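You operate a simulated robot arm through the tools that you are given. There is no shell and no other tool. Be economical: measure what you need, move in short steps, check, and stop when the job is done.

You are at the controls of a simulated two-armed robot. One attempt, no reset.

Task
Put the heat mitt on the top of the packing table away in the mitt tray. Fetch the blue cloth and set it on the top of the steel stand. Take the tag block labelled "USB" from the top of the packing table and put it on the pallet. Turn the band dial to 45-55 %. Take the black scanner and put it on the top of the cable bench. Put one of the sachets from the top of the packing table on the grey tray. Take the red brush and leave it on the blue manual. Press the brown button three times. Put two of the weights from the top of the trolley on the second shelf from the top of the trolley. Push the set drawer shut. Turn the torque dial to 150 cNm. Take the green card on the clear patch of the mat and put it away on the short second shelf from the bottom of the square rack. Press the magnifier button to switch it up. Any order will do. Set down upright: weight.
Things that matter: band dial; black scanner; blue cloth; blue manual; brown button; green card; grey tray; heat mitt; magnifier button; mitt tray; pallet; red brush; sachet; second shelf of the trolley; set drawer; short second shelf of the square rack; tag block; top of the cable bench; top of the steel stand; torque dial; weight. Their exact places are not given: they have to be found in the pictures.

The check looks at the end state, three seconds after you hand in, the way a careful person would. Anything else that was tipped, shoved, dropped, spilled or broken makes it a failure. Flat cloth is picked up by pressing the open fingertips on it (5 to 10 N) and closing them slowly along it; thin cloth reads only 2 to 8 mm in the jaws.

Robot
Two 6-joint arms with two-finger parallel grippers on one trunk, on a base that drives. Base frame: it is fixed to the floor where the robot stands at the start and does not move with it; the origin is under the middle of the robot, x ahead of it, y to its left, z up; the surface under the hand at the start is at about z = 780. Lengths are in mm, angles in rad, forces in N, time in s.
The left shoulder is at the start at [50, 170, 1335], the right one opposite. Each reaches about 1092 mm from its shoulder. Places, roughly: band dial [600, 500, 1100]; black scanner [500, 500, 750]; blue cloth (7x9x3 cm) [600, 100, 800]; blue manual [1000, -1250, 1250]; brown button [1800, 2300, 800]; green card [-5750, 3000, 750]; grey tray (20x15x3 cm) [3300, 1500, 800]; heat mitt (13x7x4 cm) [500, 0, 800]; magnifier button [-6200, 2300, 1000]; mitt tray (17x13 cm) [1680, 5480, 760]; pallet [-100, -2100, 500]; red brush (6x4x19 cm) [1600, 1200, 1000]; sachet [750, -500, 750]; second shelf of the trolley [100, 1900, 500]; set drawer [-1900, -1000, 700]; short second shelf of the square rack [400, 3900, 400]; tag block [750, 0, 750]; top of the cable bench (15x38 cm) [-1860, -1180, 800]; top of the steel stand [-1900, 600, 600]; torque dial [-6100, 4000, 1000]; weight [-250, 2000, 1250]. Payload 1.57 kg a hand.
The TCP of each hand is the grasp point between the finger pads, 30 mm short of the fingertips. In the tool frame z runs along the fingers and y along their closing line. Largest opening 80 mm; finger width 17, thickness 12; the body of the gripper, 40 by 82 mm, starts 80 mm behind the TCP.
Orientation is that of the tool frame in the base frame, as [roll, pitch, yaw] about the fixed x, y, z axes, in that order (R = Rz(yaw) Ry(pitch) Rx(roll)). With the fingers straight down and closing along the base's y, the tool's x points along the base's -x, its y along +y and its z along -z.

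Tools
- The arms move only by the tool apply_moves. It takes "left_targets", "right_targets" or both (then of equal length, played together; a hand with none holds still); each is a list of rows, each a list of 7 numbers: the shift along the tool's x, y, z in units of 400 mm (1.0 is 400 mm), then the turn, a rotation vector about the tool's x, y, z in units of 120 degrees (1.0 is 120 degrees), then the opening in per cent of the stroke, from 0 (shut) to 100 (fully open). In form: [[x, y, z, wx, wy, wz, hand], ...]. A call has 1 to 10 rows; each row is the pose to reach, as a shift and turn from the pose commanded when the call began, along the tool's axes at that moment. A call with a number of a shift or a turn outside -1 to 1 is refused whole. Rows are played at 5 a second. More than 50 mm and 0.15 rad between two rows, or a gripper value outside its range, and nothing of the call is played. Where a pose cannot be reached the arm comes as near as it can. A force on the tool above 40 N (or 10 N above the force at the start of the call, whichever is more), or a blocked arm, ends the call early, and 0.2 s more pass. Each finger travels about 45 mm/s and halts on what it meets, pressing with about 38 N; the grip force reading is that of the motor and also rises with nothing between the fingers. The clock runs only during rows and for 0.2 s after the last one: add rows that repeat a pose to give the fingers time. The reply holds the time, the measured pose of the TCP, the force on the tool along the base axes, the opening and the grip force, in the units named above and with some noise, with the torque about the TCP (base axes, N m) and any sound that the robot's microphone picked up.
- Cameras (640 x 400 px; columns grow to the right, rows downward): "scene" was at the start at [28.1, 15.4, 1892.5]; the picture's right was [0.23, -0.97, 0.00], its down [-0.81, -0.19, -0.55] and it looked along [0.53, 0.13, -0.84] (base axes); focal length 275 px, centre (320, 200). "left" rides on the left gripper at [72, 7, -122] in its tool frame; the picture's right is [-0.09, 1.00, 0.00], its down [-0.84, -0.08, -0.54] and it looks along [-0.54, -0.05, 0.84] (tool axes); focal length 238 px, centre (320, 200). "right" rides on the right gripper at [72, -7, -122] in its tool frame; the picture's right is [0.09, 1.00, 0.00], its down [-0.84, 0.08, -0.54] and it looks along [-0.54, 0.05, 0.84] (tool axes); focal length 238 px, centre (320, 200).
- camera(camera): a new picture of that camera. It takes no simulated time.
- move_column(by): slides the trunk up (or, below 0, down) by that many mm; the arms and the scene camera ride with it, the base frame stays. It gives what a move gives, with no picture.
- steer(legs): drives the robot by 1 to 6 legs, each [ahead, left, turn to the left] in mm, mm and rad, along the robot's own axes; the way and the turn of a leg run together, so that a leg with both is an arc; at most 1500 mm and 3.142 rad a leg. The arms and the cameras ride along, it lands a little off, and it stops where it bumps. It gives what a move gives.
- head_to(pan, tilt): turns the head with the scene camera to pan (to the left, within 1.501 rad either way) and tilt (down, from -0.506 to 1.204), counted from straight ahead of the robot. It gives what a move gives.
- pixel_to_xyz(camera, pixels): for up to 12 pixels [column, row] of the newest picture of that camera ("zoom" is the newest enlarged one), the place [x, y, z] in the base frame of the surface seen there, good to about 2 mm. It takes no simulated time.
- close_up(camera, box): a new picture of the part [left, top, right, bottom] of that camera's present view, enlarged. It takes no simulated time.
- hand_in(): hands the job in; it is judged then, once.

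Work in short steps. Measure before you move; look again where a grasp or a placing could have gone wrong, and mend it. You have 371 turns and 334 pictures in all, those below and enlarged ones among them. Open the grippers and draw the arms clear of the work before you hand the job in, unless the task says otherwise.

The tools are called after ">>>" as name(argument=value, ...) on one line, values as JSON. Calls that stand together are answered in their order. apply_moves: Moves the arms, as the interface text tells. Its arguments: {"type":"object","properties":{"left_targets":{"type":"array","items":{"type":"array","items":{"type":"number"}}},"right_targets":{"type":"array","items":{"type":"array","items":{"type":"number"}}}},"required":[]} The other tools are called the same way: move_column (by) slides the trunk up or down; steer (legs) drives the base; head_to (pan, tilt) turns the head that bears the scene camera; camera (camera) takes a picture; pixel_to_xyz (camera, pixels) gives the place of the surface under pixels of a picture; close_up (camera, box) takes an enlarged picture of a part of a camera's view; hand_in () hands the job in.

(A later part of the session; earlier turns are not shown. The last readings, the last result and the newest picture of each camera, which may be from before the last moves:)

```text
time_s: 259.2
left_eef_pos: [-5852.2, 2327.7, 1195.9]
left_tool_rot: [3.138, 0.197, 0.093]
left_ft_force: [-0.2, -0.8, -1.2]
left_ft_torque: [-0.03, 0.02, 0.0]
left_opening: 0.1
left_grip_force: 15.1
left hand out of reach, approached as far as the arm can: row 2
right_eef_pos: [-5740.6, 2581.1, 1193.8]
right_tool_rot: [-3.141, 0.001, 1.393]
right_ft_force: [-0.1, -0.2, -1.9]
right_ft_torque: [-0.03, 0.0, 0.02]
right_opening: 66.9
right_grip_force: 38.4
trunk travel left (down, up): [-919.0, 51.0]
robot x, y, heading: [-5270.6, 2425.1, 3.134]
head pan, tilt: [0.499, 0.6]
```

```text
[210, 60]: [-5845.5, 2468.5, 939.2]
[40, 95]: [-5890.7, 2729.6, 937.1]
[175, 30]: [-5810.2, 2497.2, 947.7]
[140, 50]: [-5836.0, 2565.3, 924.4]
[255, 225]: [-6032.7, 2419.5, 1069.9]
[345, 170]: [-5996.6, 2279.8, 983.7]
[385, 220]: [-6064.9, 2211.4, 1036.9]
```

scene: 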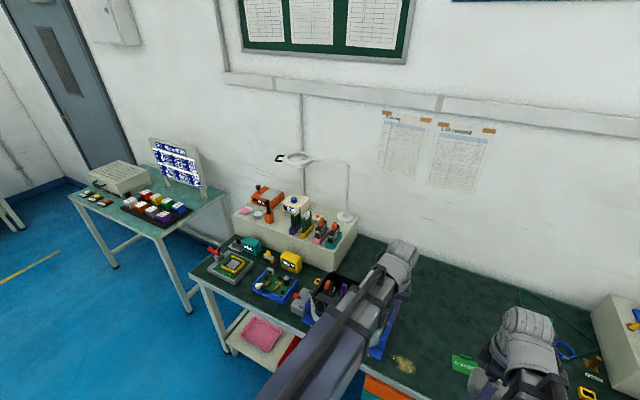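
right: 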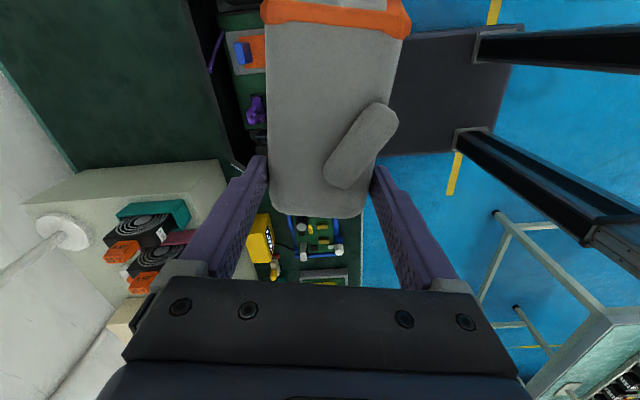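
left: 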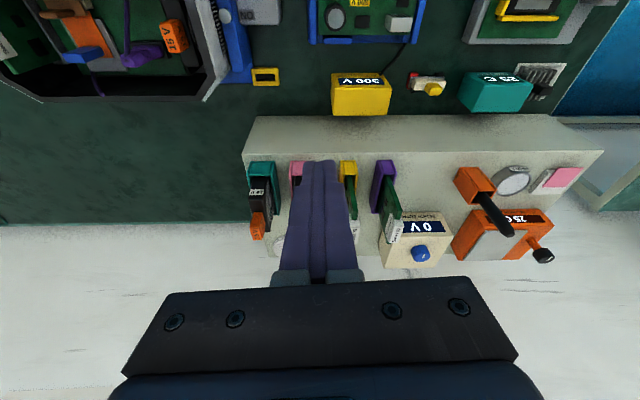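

Move the right hand aside (+y 200) and bring the left fingertips above the button.

>>> apply_moves(left_targets=[[-0.097, 0.0085, 0.019, 0, 0, 0, 0], [-0.194, 0.017, 0.039, 0, 0, 0, 0], [-0.29, 0.0255, 0.058, 0, 0, 0, 0], [-0.387, 0.034, 0.0775, 0, 0, 0, 0], [-0.484, 0.0425, 0.097, 0, 0, 0, 0], [-0.581, 0.051, 0.116, 0, 0, 0, 0], [-0.678, 0.0595, 0.136, 0, 0, 0, 0], [-0.7745, 0.068, 0.155, 0, 0, 0, 0]], right_targets=[[0.06, 0, 0, 0, 0, 0, 0], [0.12, 0, 0, 0, 0, 0, 0], [0.18, 0, 0, 0, 0, 0, 0], [0.24, 0, 0, 0, 0, 0, 0], [0.3, 0, 0, 0, 0, 0, 0], [0.36, 0, 0, 0, 0, 0, 0], [0.42, 0, 0, 0, 0, 0, 0], [0.48, 0, 0, 0, 0, 0, 0]])

>>> camera(camera="left")

>>> camera(camera="scene")

```text
time_s: 261.0
left_eef_pos: [-6166.4, 2272.5, 1197.3]
left_tool_rot: [3.139, 0.196, 0.09]
left_ft_force: [1.0, -0.5, -0.6]
left_ft_torque: [0.0, 0.0, 0.04]
left_opening: 0.0
left_grip_force: 21.4
right_eef_pos: [-5706.6, 2771.3, 1193.4]
right_tool_rot: [-3.141, 0.0, 1.394]
right_ft_force: [-0.3, 0.6, -0.1]
right_ft_torque: [-0.07, 0.01, 0.03]
right_opening: 66.8
right_grip_force: 37.9
trunk travel left (down, up): [-919.0, 51.0]
robot x, y, heading: [-5272.3, 2422.0, 3.137]
head pan, tilt: [0.499, 0.6]
```

```text
228 pictures are left
```

left: 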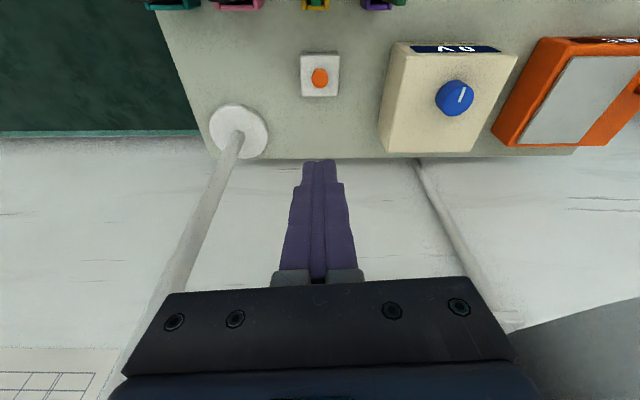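

```text
227 pictures are left
```

scene: 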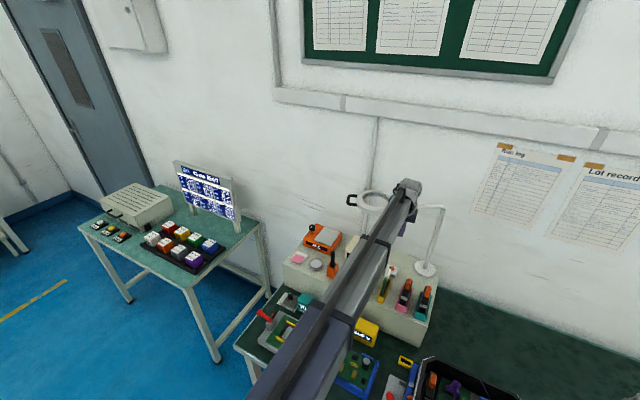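

The lamp arm is close to the wrist's descent; measure lamp points again from this angle.

>>> close_up(camera="scene", box=[340, 170, 460, 290])

>>> pixel_to_xyz(camera="zoom", pixels=[[135, 125], [205, 95], [255, 100], [235, 140], [220, 130], [400, 110], [430, 110], [460, 115], [300, 90], [330, 60], [360, 80]])

```text
3.33 times, centred on (400, 230) of scene
```

zoom: 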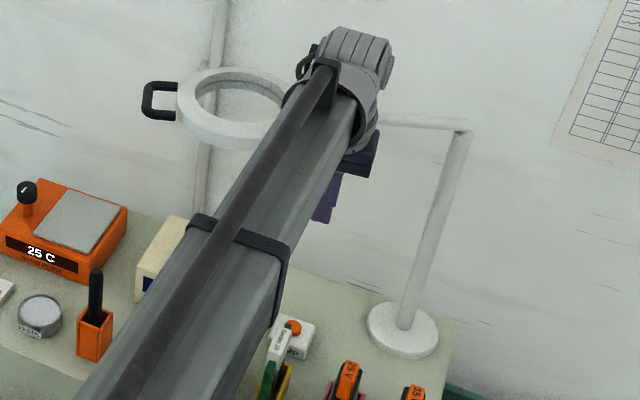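

```text
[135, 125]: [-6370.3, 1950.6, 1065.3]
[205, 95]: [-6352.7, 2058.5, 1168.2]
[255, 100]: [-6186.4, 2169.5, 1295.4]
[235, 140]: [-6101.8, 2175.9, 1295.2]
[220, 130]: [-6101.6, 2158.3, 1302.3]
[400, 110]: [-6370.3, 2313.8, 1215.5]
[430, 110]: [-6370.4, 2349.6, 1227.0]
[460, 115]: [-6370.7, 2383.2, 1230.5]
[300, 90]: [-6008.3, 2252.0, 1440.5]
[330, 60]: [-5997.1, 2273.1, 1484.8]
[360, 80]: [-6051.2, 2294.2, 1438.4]
```

Too tight to the lamp ring; I retract, strafe right 260 so the arm comes in diagonally from the free side.

>>> apply_moves(left_targets=[[0.1, 0, -0.019, 0, 0, 0, 0], [0.2, 0, -0.039, 0, 0, 0, 0], [0.3, 0, -0.058, 0, 0, 0, 0], [0.4, 0, -0.08, 0, 0, 0, 0]])

>>> steer(legs=[[0, -270, 0]])

```text
time_s: 262.0
left_eef_pos: [-6000.7, 2285.8, 1198.0]
left_tool_rot: [3.138, 0.2, 0.09]
left_ft_force: [-0.6, -0.4, -0.1]
left_ft_torque: [-0.01, -0.03, -0.02]
left_opening: 0.3
left_grip_force: 21.4
right_eef_pos: [-5704.5, 2770.5, 1194.2]
right_tool_rot: [-3.14, -0.001, 1.393]
right_ft_force: [-0.4, -0.2, -1.2]
right_ft_torque: [0.0, -0.03, -0.02]
right_opening: 67.0
right_grip_force: 37.9
trunk travel left (down, up): [-919.0, 51.0]
robot x, y, heading: [-5270.3, 2420.6, 3.139]
head pan, tilt: [0.499, 0.6]
```

```text
time_s: 263.9
left_eef_pos: [-6001.6, 2562.4, 1198.2]
left_tool_rot: [3.136, 0.197, 0.086]
left_ft_force: [-0.1, 0.5, 0.0]
left_ft_torque: [-0.01, -0.02, 0.0]
left_opening: 0.0
left_grip_force: 21.5
right_eef_pos: [-5703.1, 3044.9, 1193.1]
right_tool_rot: [-3.14, 0.0, 1.39]
right_ft_force: [0.2, -0.3, -0.6]
right_ft_torque: [-0.01, -0.02, 0.01]
right_opening: 67.1
right_grip_force: 38.2
trunk travel left (down, up): [-919.0, 51.0]
robot x, y, heading: [-5270.9, 2699.4, 3.136]
head pan, tilt: [0.499, 0.6]
```

Extend diagonally to above the button.

>>> apply_moves(left_targets=[[-0.057, 0.086, 0.0115, 0, 0, 0, 0], [-0.115, 0.172, 0.023, 0, 0, 0, 0], [-0.172, 0.259, 0.0345, 0, 0, 0, 0], [-0.23, 0.345, 0.046, 0, 0, 0, 0], [-0.287, 0.431, 0.0575, 0, 0, 0, 0], [-0.344, 0.517, 0.069, 0, 0, 0, 0], [-0.402, 0.604, 0.0805, 0, 0, 0, 0], [-0.459, 0.69, 0.092, 0, 0, 0, 0]])

>>> close_up(camera="scene", box=[180, 120, 420, 280])

>>> camera(camera="left")

```text
time_s: 265.7
left_eef_pos: [-6165.8, 2268.5, 1196.9]
left_tool_rot: [3.137, 0.197, 0.088]
left_ft_force: [-0.2, -0.2, 0.5]
left_ft_torque: [-0.03, -0.01, 0.0]
left_opening: 0.0
left_grip_force: 21.4
right_eef_pos: [-5702.7, 3045.3, 1193.9]
right_tool_rot: [-3.141, -0.003, 1.389]
right_ft_force: [-0.8, -0.5, -0.4]
right_ft_torque: [0.0, 0.0, -0.02]
right_opening: 67.0
right_grip_force: 37.8
trunk travel left (down, up): [-919.0, 51.0]
robot x, y, heading: [-5266.0, 2698.7, 3.133]
head pan, tilt: [0.499, 0.6]
```

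```text
2.50 times, centred on (300, 200) of scene
```

zoom: 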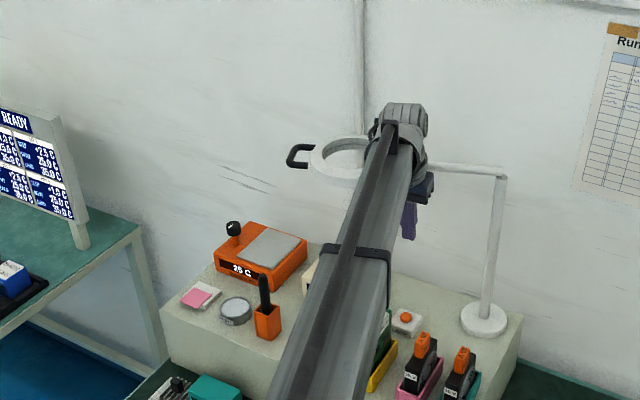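

```text
224 pictures are left
```

left: 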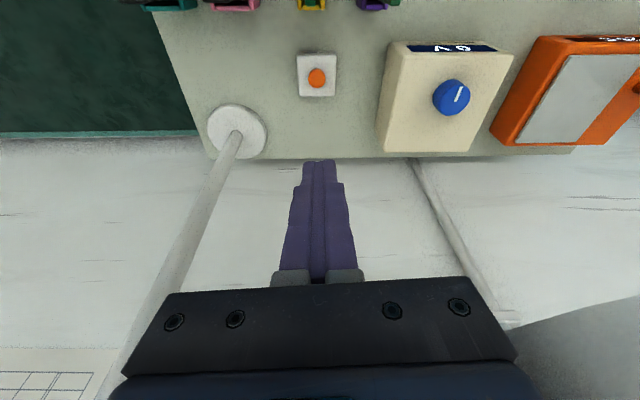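

I reorient the tilt diagonally (wrist toward +x,+y) for more room: rotate 40° about vertical.

>>> apply_moves(left_targets=[[0, 0, 0, -0.013, 0, -0.0653, 0], [0, 0, 0, -0.026, 0, -0.1306, 0], [0, 0, 0, -0.039, 0, -0.196, 0], [0, 0, 0, -0.052, 0, -0.261, 0], [0, 0, 0, -0.0652, 0, -0.3265, 0]])

>>> apply_moves(left_targets=[[0, 0, 0, 0, -0.032, 0, 0], [0, 0, 0, 0, -0.032, 0, 0]])

>>> camera(camera="left")

>>> close_up(camera="scene", box=[180, 120, 420, 280])

```text
time_s: 266.9
left_eef_pos: [-6163.3, 2268.1, 1198.8]
left_tool_rot: [3.14, 0.2, 0.787]
left_ft_force: [-0.2, 0.3, -0.9]
left_ft_torque: [0.03, 0.01, 0.0]
left_opening: 0.0
left_grip_force: 21.0
right_eef_pos: [-5702.2, 3045.6, 1193.6]
right_tool_rot: [-3.137, 0.001, 1.39]
right_ft_force: [0.4, 0.4, -0.3]
right_ft_torque: [0.0, 0.01, -0.01]
right_opening: 67.0
right_grip_force: 38.0
trunk travel left (down, up): [-919.0, 51.0]
robot x, y, heading: [-5269.0, 2696.5, 3.136]
head pan, tilt: [0.499, 0.6]
```

```text
time_s: 267.5
left_eef_pos: [-6163.0, 2268.2, 1200.4]
left_tool_rot: [3.14, 0.268, 0.787]
left_ft_force: [0.1, -0.4, 0.3]
left_ft_torque: [-0.02, 0.01, -0.02]
left_opening: 0.0
left_grip_force: 21.2
right_eef_pos: [-5702.7, 3043.8, 1193.6]
right_tool_rot: [-3.139, -0.001, 1.389]
right_ft_force: [-0.2, -0.6, -1.3]
right_ft_torque: [-0.05, 0.01, -0.01]
right_opening: 67.0
right_grip_force: 38.0
trunk travel left (down, up): [-919.0, 51.0]
robot x, y, heading: [-5267.3, 2694.6, 3.138]
head pan, tilt: [0.499, 0.6]
```

```text
223 pictures are left
```

left: 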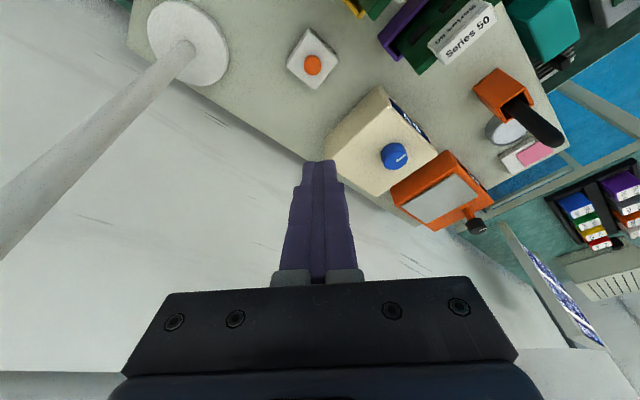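

```text
2.50 times, centred on (300, 200) of scene
```

zoom: 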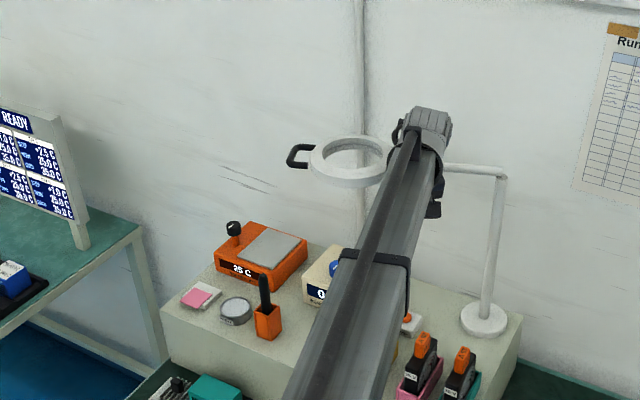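

Measure the ring's right end and button again.

>>> pixel_to_xyz(camera="zoom", pixels=[[350, 180], [380, 172], [383, 150], [350, 138], [312, 160], [460, 170], [490, 172], [430, 120], [400, 165]])

>>> pixel_to_xyz(camera="left", pixels=[[313, 65], [300, 78], [30, 180], [130, 90]])

```text
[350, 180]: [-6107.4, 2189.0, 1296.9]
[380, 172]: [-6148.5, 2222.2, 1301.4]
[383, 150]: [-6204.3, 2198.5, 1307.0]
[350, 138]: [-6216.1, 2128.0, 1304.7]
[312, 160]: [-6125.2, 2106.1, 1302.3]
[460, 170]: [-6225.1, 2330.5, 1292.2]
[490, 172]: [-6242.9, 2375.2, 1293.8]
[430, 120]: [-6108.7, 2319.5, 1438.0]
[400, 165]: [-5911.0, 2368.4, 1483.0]
```

```text
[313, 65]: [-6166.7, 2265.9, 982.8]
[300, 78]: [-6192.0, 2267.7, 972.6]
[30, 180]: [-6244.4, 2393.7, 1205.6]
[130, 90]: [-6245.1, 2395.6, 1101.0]
```

Clearances are fine now (ring ≥80 mm from the wrist). Fine-adjust and lower 150.

>>> apply_moves(left_targets=[[0.01, -0.007, 0, 0, 0, 0, 0], [0.01, -0.007, 0, 0, 0, 0, 0]])

>>> move_column(by=-150)

>>> camera(camera="left")

>>> camera(camera="scene")

```text
time_s: 268.1
left_eef_pos: [-6164.3, 2272.5, 1201.7]
left_tool_rot: [3.139, 0.266, 0.787]
left_ft_force: [-0.5, 0.4, -0.8]
left_ft_torque: [0.0, 0.0, -0.01]
left_opening: 0.1
left_grip_force: 20.9
left hand out of reach, approached as far as the arm can: row 1, 2
right_eef_pos: [-5702.6, 3044.1, 1194.4]
right_tool_rot: [-3.141, 0.001, 1.388]
right_ft_force: [-0.6, 0.7, -1.0]
right_ft_torque: [-0.02, 0.01, -0.01]
right_opening: 67.1
right_grip_force: 38.1
trunk travel left (down, up): [-919.0, 51.0]
robot x, y, heading: [-5268.0, 2693.7, 3.137]
head pan, tilt: [0.499, 0.6]
```

```text
time_s: 269.8
left_eef_pos: [-6163.5, 2273.4, 1051.9]
left_tool_rot: [3.141, 0.266, 0.785]
left_ft_force: [-0.6, -0.2, 0.3]
left_ft_torque: [0.02, 0.03, 0.0]
left_opening: 0.0
left_grip_force: 21.8
right_eef_pos: [-5703.5, 3045.4, 1042.6]
right_tool_rot: [-3.139, 0.001, 1.388]
right_ft_force: [-0.5, -0.9, 0.1]
right_ft_torque: [-0.04, 0.02, 0.02]
right_opening: 66.8
right_grip_force: 37.9
trunk travel left (down, up): [-769.0, 201.0]
robot x, y, heading: [-5266.5, 2693.2, 3.131]
head pan, tilt: [0.499, 0.6]
```

```text
221 pictures are left
```

left: 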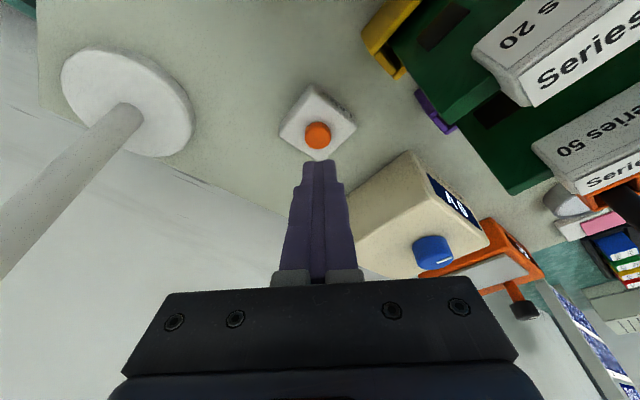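

```text
220 pictures are left
```

scene: 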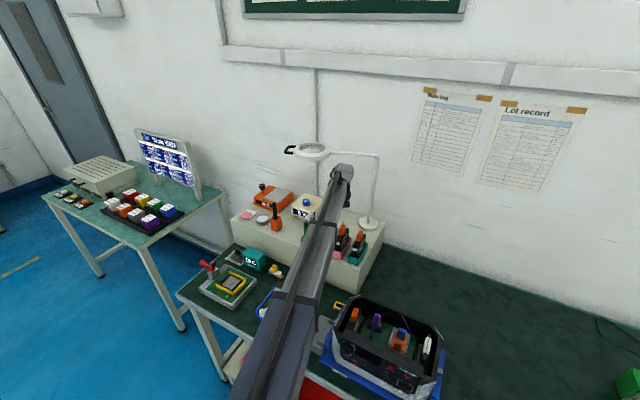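

Lower 35 more, then look.

>>> move_column(by=-34)

>>> close_up(camera="left", box=[240, 80, 400, 200])

```text
time_s: 270.6
left_eef_pos: [-6162.8, 2274.4, 1018.2]
left_tool_rot: [3.141, 0.268, 0.786]
left_ft_force: [-0.2, 0.0, -0.4]
left_ft_torque: [0.01, -0.03, 0.0]
left_opening: 0.0
left_grip_force: 21.7
right_eef_pos: [-5702.9, 3044.6, 1009.9]
right_tool_rot: [-3.14, 0.001, 1.389]
right_ft_force: [0.1, 0.3, -1.0]
right_ft_torque: [-0.04, 0.01, -0.03]
right_opening: 66.9
right_grip_force: 37.9
trunk travel left (down, up): [-735.0, 235.0]
robot x, y, heading: [-5268.2, 2692.5, 3.136]
head pan, tilt: [0.499, 0.6]
```

```text
3.33 times, centred on (320, 140) of left
```

zoom: 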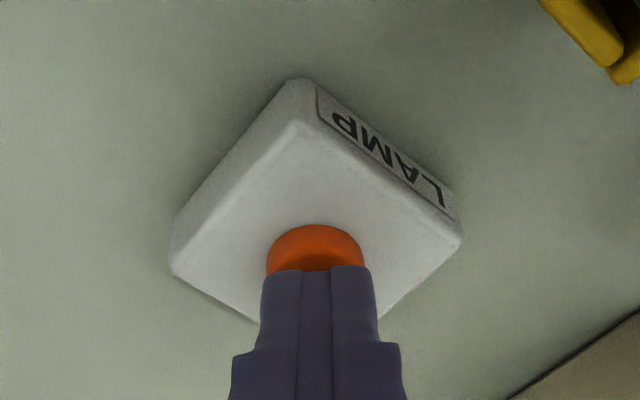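

Over the button. Press down in small steps.

>>> move_column(by=-6)

>>> move_column(by=-3)

```text
time_s: 271.2
left_eef_pos: [-6163.1, 2273.4, 1011.6]
left_tool_rot: [3.139, 0.267, 0.786]
left_ft_force: [-1.6, -0.4, 3.9]
left_ft_torque: [0.0, 0.0, -0.01]
left_opening: 0.1
left_grip_force: 21.2
right_eef_pos: [-5702.4, 3044.9, 1002.9]
right_tool_rot: [-3.14, 0.001, 1.391]
right_ft_force: [0.5, -0.4, -0.9]
right_ft_torque: [-0.02, -0.01, -0.03]
right_opening: 67.0
right_grip_force: 38.8
trunk travel left (down, up): [-729.0, 241.0]
robot x, y, heading: [-5270.6, 2692.5, 3.136]
head pan, tilt: [0.499, 0.6]
heard: click
```

```text
time_s: 271.7
left_eef_pos: [-6162.8, 2274.2, 1008.9]
left_tool_rot: [3.139, 0.269, 0.786]
left_ft_force: [-3.0, -0.5, 8.3]
left_ft_torque: [-0.01, 0.06, -0.01]
left_opening: 0.0
left_grip_force: 21.9
right_eef_pos: [-5702.7, 3045.5, 1000.8]
right_tool_rot: [-3.14, -0.001, 1.39]
right_ft_force: [0.9, 0.4, -1.6]
right_ft_torque: [-0.04, 0.0, 0.0]
right_opening: 67.1
right_grip_force: 37.6
trunk travel left (down, up): [-726.0, 244.0]
robot x, y, heading: [-5264.7, 2697.1, 3.137]
head pan, tilt: [0.499, 0.6]
```

Click heard. Rise and look at the lamp.

>>> move_column(by=193)

>>> close_up(camera="scene", box=[180, 120, 420, 280])

```text
time_s: 273.8
left_eef_pos: [-6162.9, 2274.1, 1201.6]
left_tool_rot: [3.139, 0.266, 0.783]
left_ft_force: [-0.4, 0.2, 0.5]
left_ft_torque: [-0.01, 0.0, 0.04]
left_opening: 0.0
left_grip_force: 21.5
right_eef_pos: [-5702.5, 3044.9, 1193.1]
right_tool_rot: [-3.14, 0.001, 1.39]
right_ft_force: [0.4, -0.4, 0.3]
right_ft_torque: [-0.06, 0.03, -0.03]
right_opening: 67.1
right_grip_force: 38.2
trunk travel left (down, up): [-919.0, 51.0]
robot x, y, heading: [-5265.3, 2691.9, 3.135]
head pan, tilt: [0.499, 0.6]
```

```text
2.50 times, centred on (300, 200) of scene
```

zoom: 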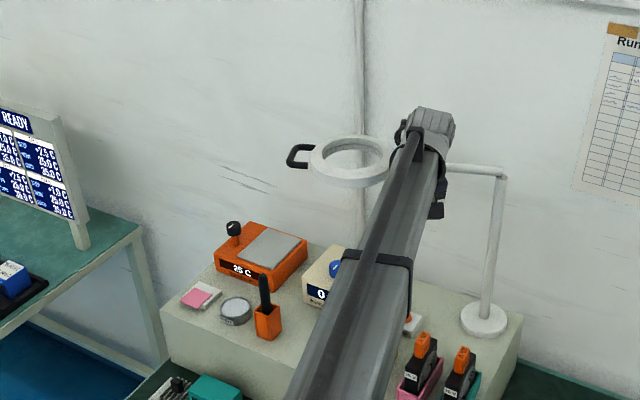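

Check the button/lamp with the wrist camera.

>>> camera(camera="left")

>>> close_up(camera="scene", box=[290, 160, 350, 200])

```text
217 pictures are left
```

left: 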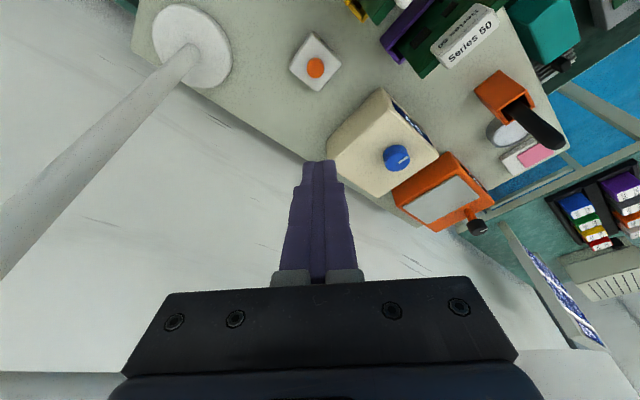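

```text
10.00 times, centred on (320, 180) of scene
```

zoom: 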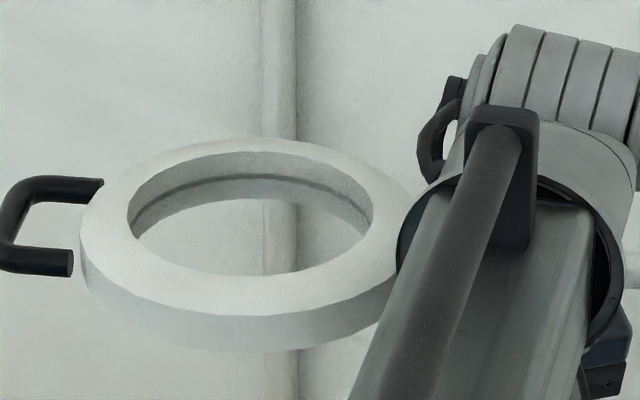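

No visible cue from above. Retract the left hand; I'll inspect the ring's underside with the hand level later.

>>> apply_moves(left_targets=[[0.0935, 0.019, -0.0256, 0, 0, 0, 0], [0.187, 0.0385, -0.051, 0, 0, 0, 0], [0.28, 0.058, -0.077, 0, 0, 0, 0], [0.374, 0.077, -0.1025, 0, 0, 0, 0], [0.4675, 0.096, -0.128, 0, 0, 0, 0], [0.561, 0.1155, -0.154, 0, 0, 0, 0], [0.6545, 0.135, -0.179, 0, 0, 0, 0], [0.748, 0.154, -0.205, 0, 0, 0, 0]])

>>> apply_moves(left_targets=[[0, 0, 0, 0, -0.07, 0, 0], [0, 0, 0, 0, -0.14, 0, 0], [0, 0, 0, 0, -0.21, 0, 0], [0, 0, 0, 0, -0.28, 0, 0], [0, 0, 0, 0, -0.35, 0, 0], [0, 0, 0, 0, -0.42, 0, 0]])

>>> camera(camera="left")

```text
time_s: 275.6
left_eef_pos: [-5896.2, 2452.6, 1202.0]
left_tool_rot: [3.139, 0.268, 0.788]
left_ft_force: [1.2, -0.1, 0.2]
left_ft_torque: [-0.02, 0.01, -0.03]
left_opening: 0.0
left_grip_force: 21.2
right_eef_pos: [-5702.4, 3045.5, 1194.5]
right_tool_rot: [-3.139, 0.0, 1.389]
right_ft_force: [0.0, 0.6, 0.7]
right_ft_torque: [-0.05, 0.01, -0.03]
right_opening: 67.2
right_grip_force: 38.1
trunk travel left (down, up): [-919.0, 51.0]
robot x, y, heading: [-5269.0, 2695.9, 3.134]
head pan, tilt: [0.499, 0.6]
```

```text
time_s: 277.0
left_eef_pos: [-5899.6, 2444.9, 1323.0]
left_tool_rot: [3.137, 1.151, 0.783]
left_ft_force: [0.6, -1.0, -0.3]
left_ft_torque: [0.01, 0.0, 0.0]
left_opening: 0.1
left_grip_force: 21.2
left hand out of reach, approached as far as the arm can: row 1, 2, 3, 4, 5, 6
right_eef_pos: [-5703.3, 3045.3, 1193.7]
right_tool_rot: [-3.14, 0.001, 1.388]
right_ft_force: [0.5, -0.6, -1.0]
right_ft_torque: [-0.02, 0.01, 0.01]
right_opening: 67.0
right_grip_force: 37.9
trunk travel left (down, up): [-919.0, 51.0]
robot x, y, heading: [-5267.8, 2694.7, 3.141]
head pan, tilt: [0.499, 0.6]
```

```text
215 pictures are left
```

left: 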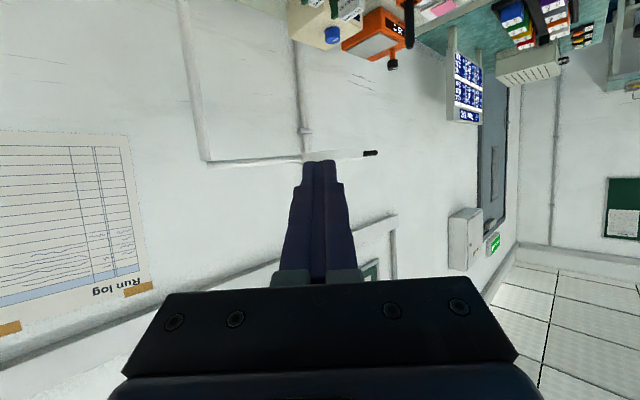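

Lower 200 to look up at the ring.

>>> move_column(by=-200)

>>> camera(camera="left")

>>> close_up(camera="left", box=[180, 150, 480, 290])

```text
time_s: 279.2
left_eef_pos: [-5898.2, 2444.7, 1121.9]
left_tool_rot: [3.134, 1.143, 0.784]
left_ft_force: [0.7, -0.4, -0.4]
left_ft_torque: [-0.01, 0.0, 0.0]
left_opening: 0.1
left_grip_force: 21.1
right_eef_pos: [-5703.0, 3046.0, 993.4]
right_tool_rot: [-3.139, -0.001, 1.39]
right_ft_force: [-0.6, 0.0, 0.0]
right_ft_torque: [-0.03, 0.0, -0.02]
right_opening: 66.8
right_grip_force: 38.2
trunk travel left (down, up): [-719.0, 251.0]
robot x, y, heading: [-5269.8, 2696.9, 3.139]
head pan, tilt: [0.499, 0.6]
```

```text
214 pictures are left
```

left: 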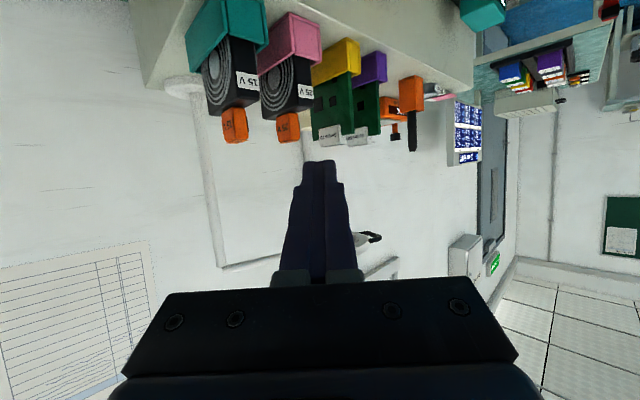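

```text
2.13 times, centred on (330, 220) of left
```

zoom: 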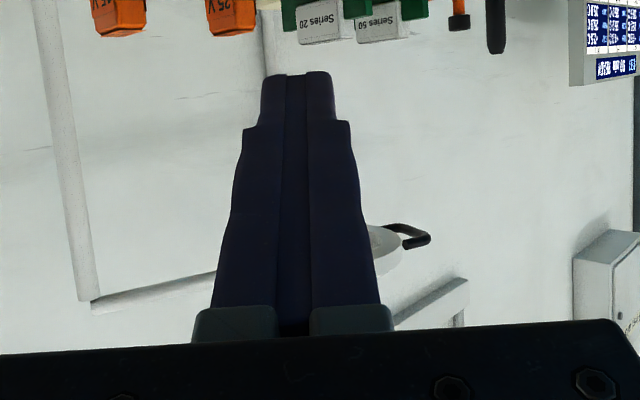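

Yaw the hand a little so the ring leaves the fingers' shadow.

>>> apply_moves(left_targets=[[0, 0, 0, 0.07, 0, 0, 0], [0, 0, 0, 0.14, 0, 0, 0], [0, 0, 0, 0.2, 0, 0, 0]])

>>> close_up(camera="left", box=[300, 150, 600, 340])

```text
time_s: 280.0
left_eef_pos: [-5920.2, 2443.7, 1130.1]
left_tool_rot: [-2.73, 1.144, 0.78]
left_ft_force: [0.1, 0.6, -0.3]
left_ft_torque: [-0.01, -0.03, 0.0]
left_opening: 0.3
left_grip_force: 21.1
left hand out of reach, approached as far as the arm can: row 2, 3
right_eef_pos: [-5702.5, 3044.6, 994.2]
right_tool_rot: [-3.14, -0.001, 1.391]
right_ft_force: [0.4, 0.2, -1.0]
right_ft_torque: [0.0, -0.01, 0.02]
right_opening: 67.0
right_grip_force: 38.0
trunk travel left (down, up): [-719.0, 251.0]
robot x, y, heading: [-5267.8, 2696.5, 3.138]
head pan, tilt: [0.499, 0.6]
```

```text
2.11 times, centred on (450, 245) of left
```

zoom: 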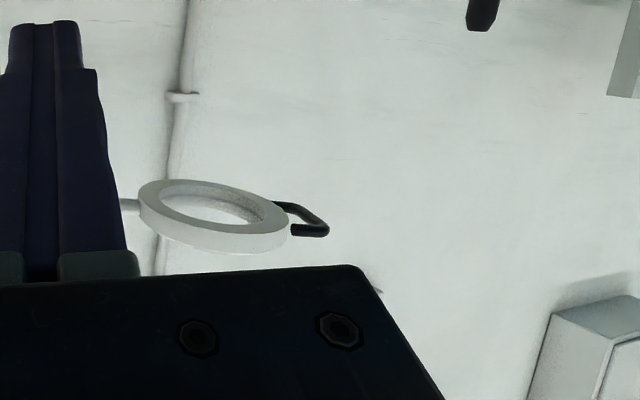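

Zoom closer on the ring's underside.

>>> close_up(camera="left", box=[355, 225, 465, 280])

```text
5.82 times, centred on (410, 252) of left
```

zoom: 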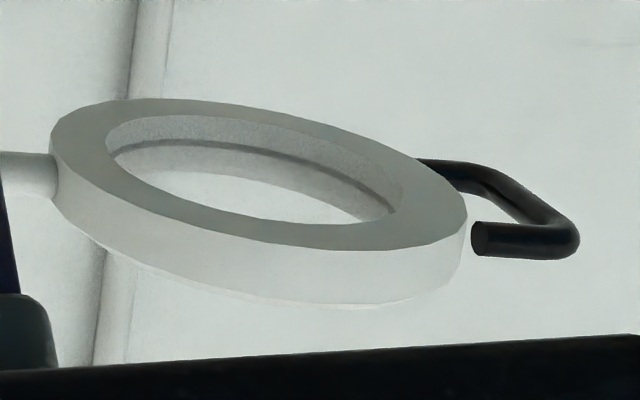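

Inconclusive but the click was registered. Restore the left hand to pointing down.

>>> apply_moves(left_targets=[[0, 0, 0, -0.07, 0, 0, 0], [0, 0, 0, -0.14, 0, 0, 0], [0, 0, 0, -0.198, 0, 0, 0]])

>>> move_column(by=200)

>>> apply_moves(left_targets=[[0, 0, 0, 0, 0.07, 0, 0], [0, 0, 0, 0, 0.14, 0, 0], [0, 0, 0, 0, 0.21, 0, 0], [0, 0, 0, 0, 0.28, 0, 0], [0, 0, 0, 0, 0.35, 0, 0], [0, 0, 0, 0, 0.42, 0, 0], [0, 0, 0, 0, 0.49, 0, 0], [0, 0, 0, 0, 0.548, 0, 0]])

>>> apply_moves(left_targets=[[0, 0, 0, 0, 0, 0.07, 0], [0, 0, 0, 0, 0, 0.14, 0], [0, 0, 0, 0, 0, 0.21, 0], [0, 0, 0, 0, 0, 0.28, 0], [0, 0, 0, 0, 0, 0.35, 0], [0, 0, 0, 0, 0, 0.375, 0]])

>>> steer(legs=[[-190, -490, 0]])

>>> head_to(pan=0.45, tilt=0.6)

>>> camera(camera="scene")

```text
time_s: 280.8
left_eef_pos: [-5919.0, 2444.2, 1123.8]
left_tool_rot: [3.14, 1.147, 0.783]
left_ft_force: [-0.2, 0.1, -0.3]
left_ft_torque: [-0.02, 0.02, 0.0]
left_opening: 0.1
left_grip_force: 21.7
left hand out of reach, approached as far as the arm can: row 1, 2, 3
right_eef_pos: [-5704.0, 3044.1, 994.1]
right_tool_rot: [-3.141, 0.0, 1.394]
right_ft_force: [0.1, 1.0, -1.9]
right_ft_torque: [0.0, 0.01, 0.0]
right_opening: 67.1
right_grip_force: 38.3
trunk travel left (down, up): [-719.0, 251.0]
robot x, y, heading: [-5270.6, 2697.1, 3.135]
head pan, tilt: [0.499, 0.6]
```

```text
time_s: 282.9
left_eef_pos: [-5919.3, 2443.3, 1323.7]
left_tool_rot: [3.14, 1.147, 0.781]
left_ft_force: [-0.2, 0.2, -0.5]
left_ft_torque: [-0.03, -0.01, 0.02]
left_opening: 0.1
left_grip_force: 21.5
right_eef_pos: [-5702.5, 3045.3, 1192.3]
right_tool_rot: [-3.139, -0.001, 1.388]
right_ft_force: [0.2, 0.6, -0.6]
right_ft_torque: [-0.03, 0.04, -0.01]
right_opening: 67.2
right_grip_force: 38.5
trunk travel left (down, up): [-919.0, 51.0]
robot x, y, heading: [-5267.2, 2694.1, 3.131]
head pan, tilt: [0.499, 0.6]
```

```text
time_s: 284.7
left_eef_pos: [-5920.2, 2441.9, 1193.4]
left_tool_rot: [3.14, -0.005, 0.782]
left_ft_force: [0.7, 0.7, 0.0]
left_ft_torque: [0.04, -0.01, 0.01]
left_opening: 0.3
left_grip_force: 21.5
left hand out of reach, approached as far as the arm can: row 1, 2, 3, 4, 5, 6, 7, 8
right_eef_pos: [-5703.1, 3044.7, 1195.2]
right_tool_rot: [-3.141, -0.002, 1.388]
right_ft_force: [0.9, 0.2, -1.5]
right_ft_torque: [0.0, 0.02, -0.01]
right_opening: 67.0
right_grip_force: 37.7
trunk travel left (down, up): [-919.0, 51.0]
robot x, y, heading: [-5270.3, 2694.5, 3.133]
head pan, tilt: [0.499, 0.6]
```

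```text
time_s: 286.1
left_eef_pos: [-5919.6, 2442.4, 1193.5]
left_tool_rot: [-3.141, -0.001, -0.007]
left_ft_force: [1.0, -0.2, 0.0]
left_ft_torque: [0.0, -0.02, 0.0]
left_opening: 0.1
left_grip_force: 21.7
left hand out of reach, approached as far as the arm can: row 4, 5, 6
right_eef_pos: [-5703.3, 3045.4, 1193.8]
right_tool_rot: [-3.139, -0.002, 1.388]
right_ft_force: [-0.4, -1.3, -0.2]
right_ft_torque: [-0.05, 0.02, -0.02]
right_opening: 67.2
right_grip_force: 38.2
trunk travel left (down, up): [-919.0, 51.0]
robot x, y, heading: [-5268.5, 2692.5, 3.138]
head pan, tilt: [0.499, 0.6]
```

```text
time_s: 289.2
left_eef_pos: [-5722.9, 2927.8, 1194.6]
left_tool_rot: [-3.142, -0.003, -0.002]
left_ft_force: [-0.7, 0.6, 0.4]
left_ft_torque: [0.0, 0.02, -0.01]
left_opening: 0.3
left_grip_force: 21.1
right_eef_pos: [-5506.2, 3530.9, 1194.0]
right_tool_rot: [-3.14, 0.0, 1.391]
right_ft_force: [-0.2, 0.0, -0.3]
right_ft_torque: [-0.02, 0.02, -0.01]
right_opening: 67.0
right_grip_force: 38.1
trunk travel left (down, up): [-919.0, 51.0]
robot x, y, heading: [-5072.7, 3181.6, 3.136]
head pan, tilt: [0.499, 0.6]
```

```text
time_s: 289.8
left_eef_pos: [-5722.2, 2927.8, 1192.6]
left_tool_rot: [3.141, -0.001, -0.002]
left_ft_force: [-0.1, 0.4, 0.2]
left_ft_torque: [0.02, 0.0, 0.01]
left_opening: 0.0
left_grip_force: 21.5
right_eef_pos: [-5507.2, 3530.1, 1192.8]
right_tool_rot: [-3.141, 0.0, 1.391]
right_ft_force: [-0.3, 0.8, -0.9]
right_ft_torque: [-0.03, 0.02, -0.01]
right_opening: 66.8
right_grip_force: 38.0
trunk travel left (down, up): [-919.0, 51.0]
robot x, y, heading: [-5070.2, 3183.4, 3.137]
head pan, tilt: [0.45, 0.6]
```

```text
210 pictures are left
```

scene: 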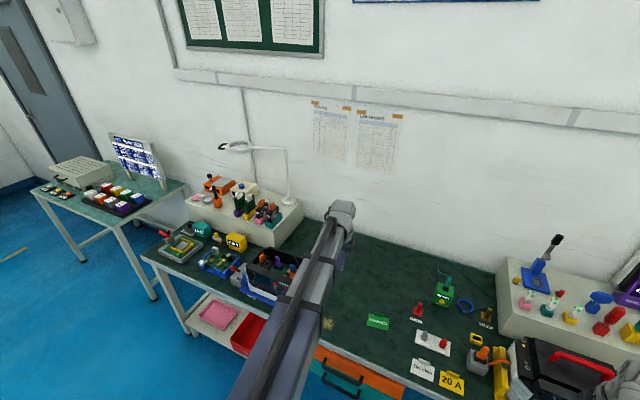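

>>> close_up(camera="scene", box=[180, 120, 340, 240])

>>> close_up(camera="scene", box=[350, 290, 480, 390])

>>> camera(camera="left")

```text
3.33 times, centred on (260, 180) of scene
```

zoom: 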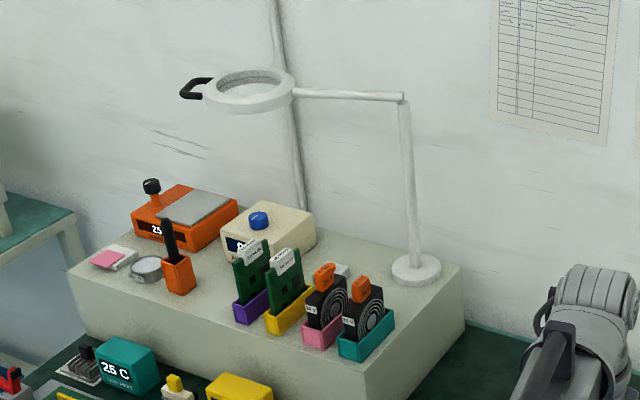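

```text
4.00 times, centred on (415, 340) of scene
```

zoom: 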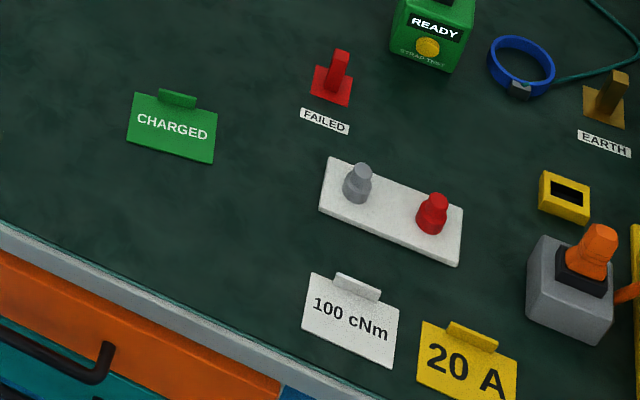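

```text
207 pictures are left
```

left: 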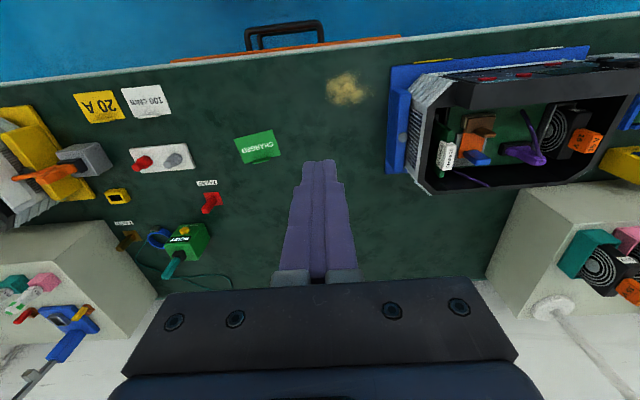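

The card carries an upright tab at its far edge: good for gripping. Zoom and measure.

>>> close_up(camera="left", box=[220, 115, 300, 175])

>>> pixel_to_xyz(camera="left", pixels=[[235, 142], [273, 130], [240, 163], [281, 153], [252, 161], [266, 158], [258, 148], [259, 163]])

```text
6.67 times, centred on (260, 145) of left
```

zoom: 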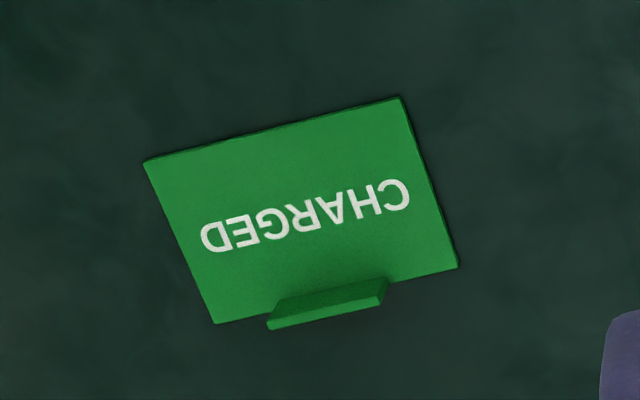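

```text
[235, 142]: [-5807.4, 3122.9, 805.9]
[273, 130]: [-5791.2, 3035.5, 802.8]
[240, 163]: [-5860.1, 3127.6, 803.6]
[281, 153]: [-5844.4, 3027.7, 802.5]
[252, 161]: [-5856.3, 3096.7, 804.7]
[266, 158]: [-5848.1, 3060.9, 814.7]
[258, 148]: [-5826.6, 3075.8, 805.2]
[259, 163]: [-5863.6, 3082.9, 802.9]
```

Rotate the left hand −80° and move above the tab at about [-5853,3076].

>>> apply_moves(left_targets=[[-0.033, -0.037, 0, 0, 0, 0.0664, 50], [-0.066, -0.074, 0, 0, 0, 0.133, 50], [-0.098, -0.111, 0, 0, 0, 0.199, 50], [-0.131, -0.148, 0, 0, 0, 0.266, 50], [-0.164, -0.185, 0, 0, 0, 0.332, 50], [-0.197, -0.222, 0, 0, 0, 0.398, 50], [-0.229, -0.259, 0, 0, 0, 0.465, 50], [-0.262, -0.296, 0, 0, 0, 0.531, 50], [-0.295, -0.333, 0, 0, 0, 0.598, 50], [-0.3275, -0.37, 0, 0, 0, 0.664, 50]])

>>> move_column(by=-250)

>>> camera(camera="left")

>>> camera(camera="right")

```text
time_s: 292.0
left_eef_pos: [-5856.2, 3076.5, 1194.1]
left_tool_rot: [-3.14, 0.001, -1.394]
left_ft_force: [0.1, 0.0, 0.2]
left_ft_torque: [0.0, 0.01, -0.01]
left_opening: 40.1
left_grip_force: 0.0
right_eef_pos: [-5506.4, 3529.0, 1193.8]
right_tool_rot: [-3.141, 0.0, 1.39]
right_ft_force: [0.3, -0.1, -1.2]
right_ft_torque: [-0.05, 0.02, 0.02]
right_opening: 66.7
right_grip_force: 37.7
trunk travel left (down, up): [-919.0, 51.0]
robot x, y, heading: [-5071.4, 3183.7, 3.135]
head pan, tilt: [0.45, 0.6]
```

```text
time_s: 294.6
left_eef_pos: [-5856.4, 3074.2, 942.8]
left_tool_rot: [-3.14, 0.0, -1.394]
left_ft_force: [0.9, -0.8, 0.9]
left_ft_torque: [0.01, 0.02, -0.02]
left_opening: 40.1
left_grip_force: 0.0
right_eef_pos: [-5506.7, 3529.0, 944.4]
right_tool_rot: [-3.141, -0.001, 1.391]
right_ft_force: [-0.4, 0.4, -1.1]
right_ft_torque: [0.0, 0.01, 0.01]
right_opening: 67.2
right_grip_force: 38.4
trunk travel left (down, up): [-669.0, 301.0]
robot x, y, heading: [-5073.2, 3180.9, 3.136]
head pan, tilt: [0.45, 0.6]
```

```text
205 pictures are left
```

left: 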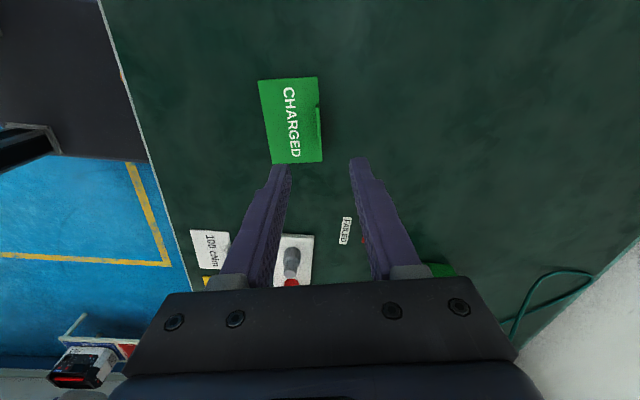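

```text
204 pictures are left
```

right: 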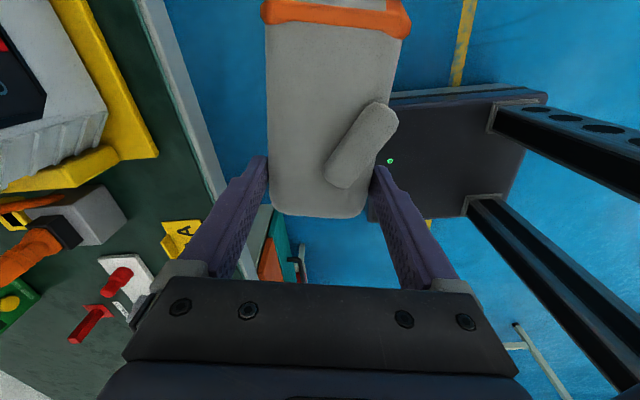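

Zoom on the tab for its exact centre and height.

>>> close_up(camera="left", box=[250, 65, 340, 175])

>>> pixel_to_xyz(camera="left", pixels=[[318, 112], [319, 130], [321, 140], [317, 108], [310, 125], [322, 125], [316, 90], [290, 125]])

```text
3.64 times, centred on (295, 120) of left
```

zoom: 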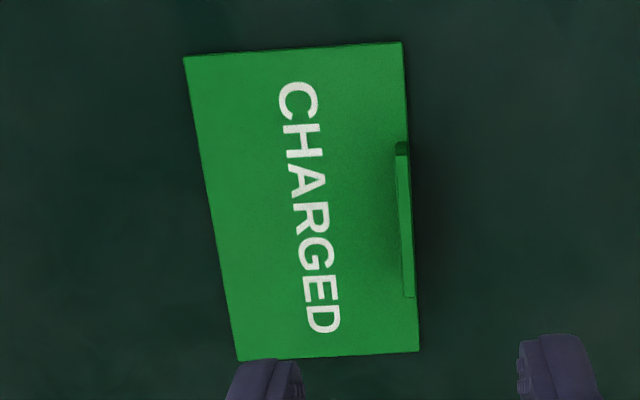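

```text
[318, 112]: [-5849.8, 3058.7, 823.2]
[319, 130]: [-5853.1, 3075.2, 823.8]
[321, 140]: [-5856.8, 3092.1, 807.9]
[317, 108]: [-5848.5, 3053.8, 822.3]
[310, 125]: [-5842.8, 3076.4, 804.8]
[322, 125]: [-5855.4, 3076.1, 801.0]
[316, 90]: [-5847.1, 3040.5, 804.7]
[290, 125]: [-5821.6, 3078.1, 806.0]
```

Tab centre [-5852,3073], top 823. Adjust 4 mm, lower to z≈839 and close.

>>> apply_moves(left_targets=[[0, -0.01, 0, 0, 0, 0, 40], [0, -0.01, 0, 0, 0, 0, 40]])

>>> move_column(by=-104)

>>> camera(camera="left")

```text
time_s: 295.2
left_eef_pos: [-5850.0, 3076.3, 943.9]
left_tool_rot: [-3.139, 0.001, -1.392]
left_ft_force: [1.1, 0.1, 0.2]
left_ft_torque: [0.02, 0.0, 0.02]
left_opening: 31.9
left_grip_force: 0.1
right_eef_pos: [-5506.4, 3529.6, 943.2]
right_tool_rot: [3.141, 0.001, 1.391]
right_ft_force: [-0.3, 0.0, -0.5]
right_ft_torque: [0.01, 0.0, 0.0]
right_opening: 67.1
right_grip_force: 37.7
trunk travel left (down, up): [-669.0, 301.0]
robot x, y, heading: [-5072.6, 3181.5, 3.135]
head pan, tilt: [0.45, 0.6]
```

```text
time_s: 296.6
left_eef_pos: [-5851.8, 3076.8, 839.5]
left_tool_rot: [-3.14, 0.0, -1.391]
left_ft_force: [0.2, 0.6, -0.2]
left_ft_torque: [-0.01, 0.01, -0.03]
left_opening: 32.0
left_grip_force: 0.1
right_eef_pos: [-5505.8, 3530.6, 839.8]
right_tool_rot: [-3.14, 0.0, 1.392]
right_ft_force: [-0.2, -0.9, 0.4]
right_ft_torque: [0.02, 0.03, 0.01]
right_opening: 66.9
right_grip_force: 38.1
trunk travel left (down, up): [-565.0, 405.0]
robot x, y, heading: [-5069.8, 3180.8, 3.137]
head pan, tilt: [0.45, 0.6]
```

```text
202 pictures are left
```

left: 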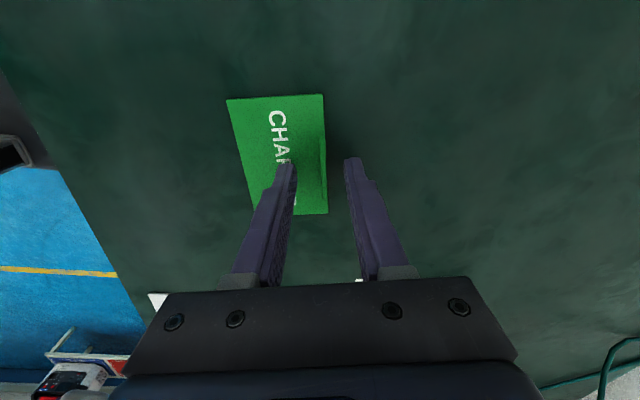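

Tab (325,170) lies between the fingers. Close and lift 30.

>>> apply_moves(left_targets=[[0, 0, 0, 0, 0, 0, 20], [0, 0, 0, 0, 0, 0, 0], [0, 0, 0, 0, 0, 0, 0], [0, 0, 0, 0, 0, 0, 0], [0, 0, 0, 0, 0, 0, 0]])

>>> move_column(by=60)

>>> camera(camera="left")

```text
time_s: 297.8
left_eef_pos: [-5850.5, 3077.0, 839.2]
left_tool_rot: [-3.138, 0.0, -1.392]
left_ft_force: [0.0, 0.5, 0.4]
left_ft_torque: [0.0, 0.0, 0.0]
left_opening: 2.5
left_grip_force: 23.8
right_eef_pos: [-5506.6, 3529.6, 839.7]
right_tool_rot: [-3.139, -0.001, 1.392]
right_ft_force: [-0.4, 0.6, -0.5]
right_ft_torque: [-0.02, -0.05, 0.02]
right_opening: 66.9
right_grip_force: 37.8
trunk travel left (down, up): [-565.0, 405.0]
robot x, y, heading: [-5074.1, 3182.7, 3.136]
head pan, tilt: [0.45, 0.6]
```

```text
time_s: 298.8
left_eef_pos: [-5850.6, 3076.8, 898.9]
left_tool_rot: [-3.14, 0.0, -1.391]
left_ft_force: [1.3, -0.8, 0.2]
left_ft_torque: [-0.03, 0.02, 0.01]
left_opening: 2.6
left_grip_force: 23.8
right_eef_pos: [-5505.9, 3530.8, 898.6]
right_tool_rot: [-3.14, 0.0, 1.392]
right_ft_force: [-0.1, -0.5, -0.7]
right_ft_torque: [-0.04, 0.01, 0.01]
right_opening: 67.0
right_grip_force: 37.9
trunk travel left (down, up): [-625.0, 345.0]
robot x, y, heading: [-5069.7, 3181.7, 3.136]
head pan, tilt: [0.45, 0.6]
```

```text
201 pictures are left
```

left: 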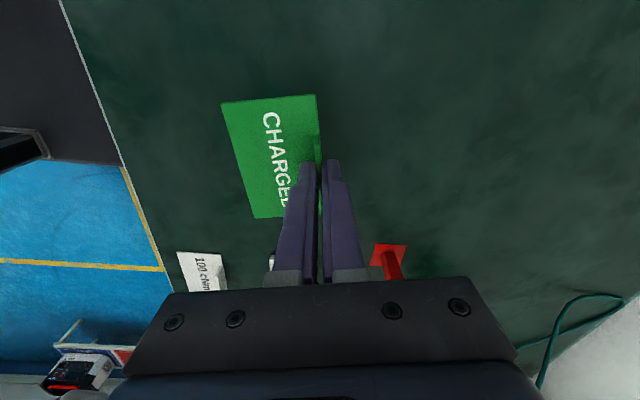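

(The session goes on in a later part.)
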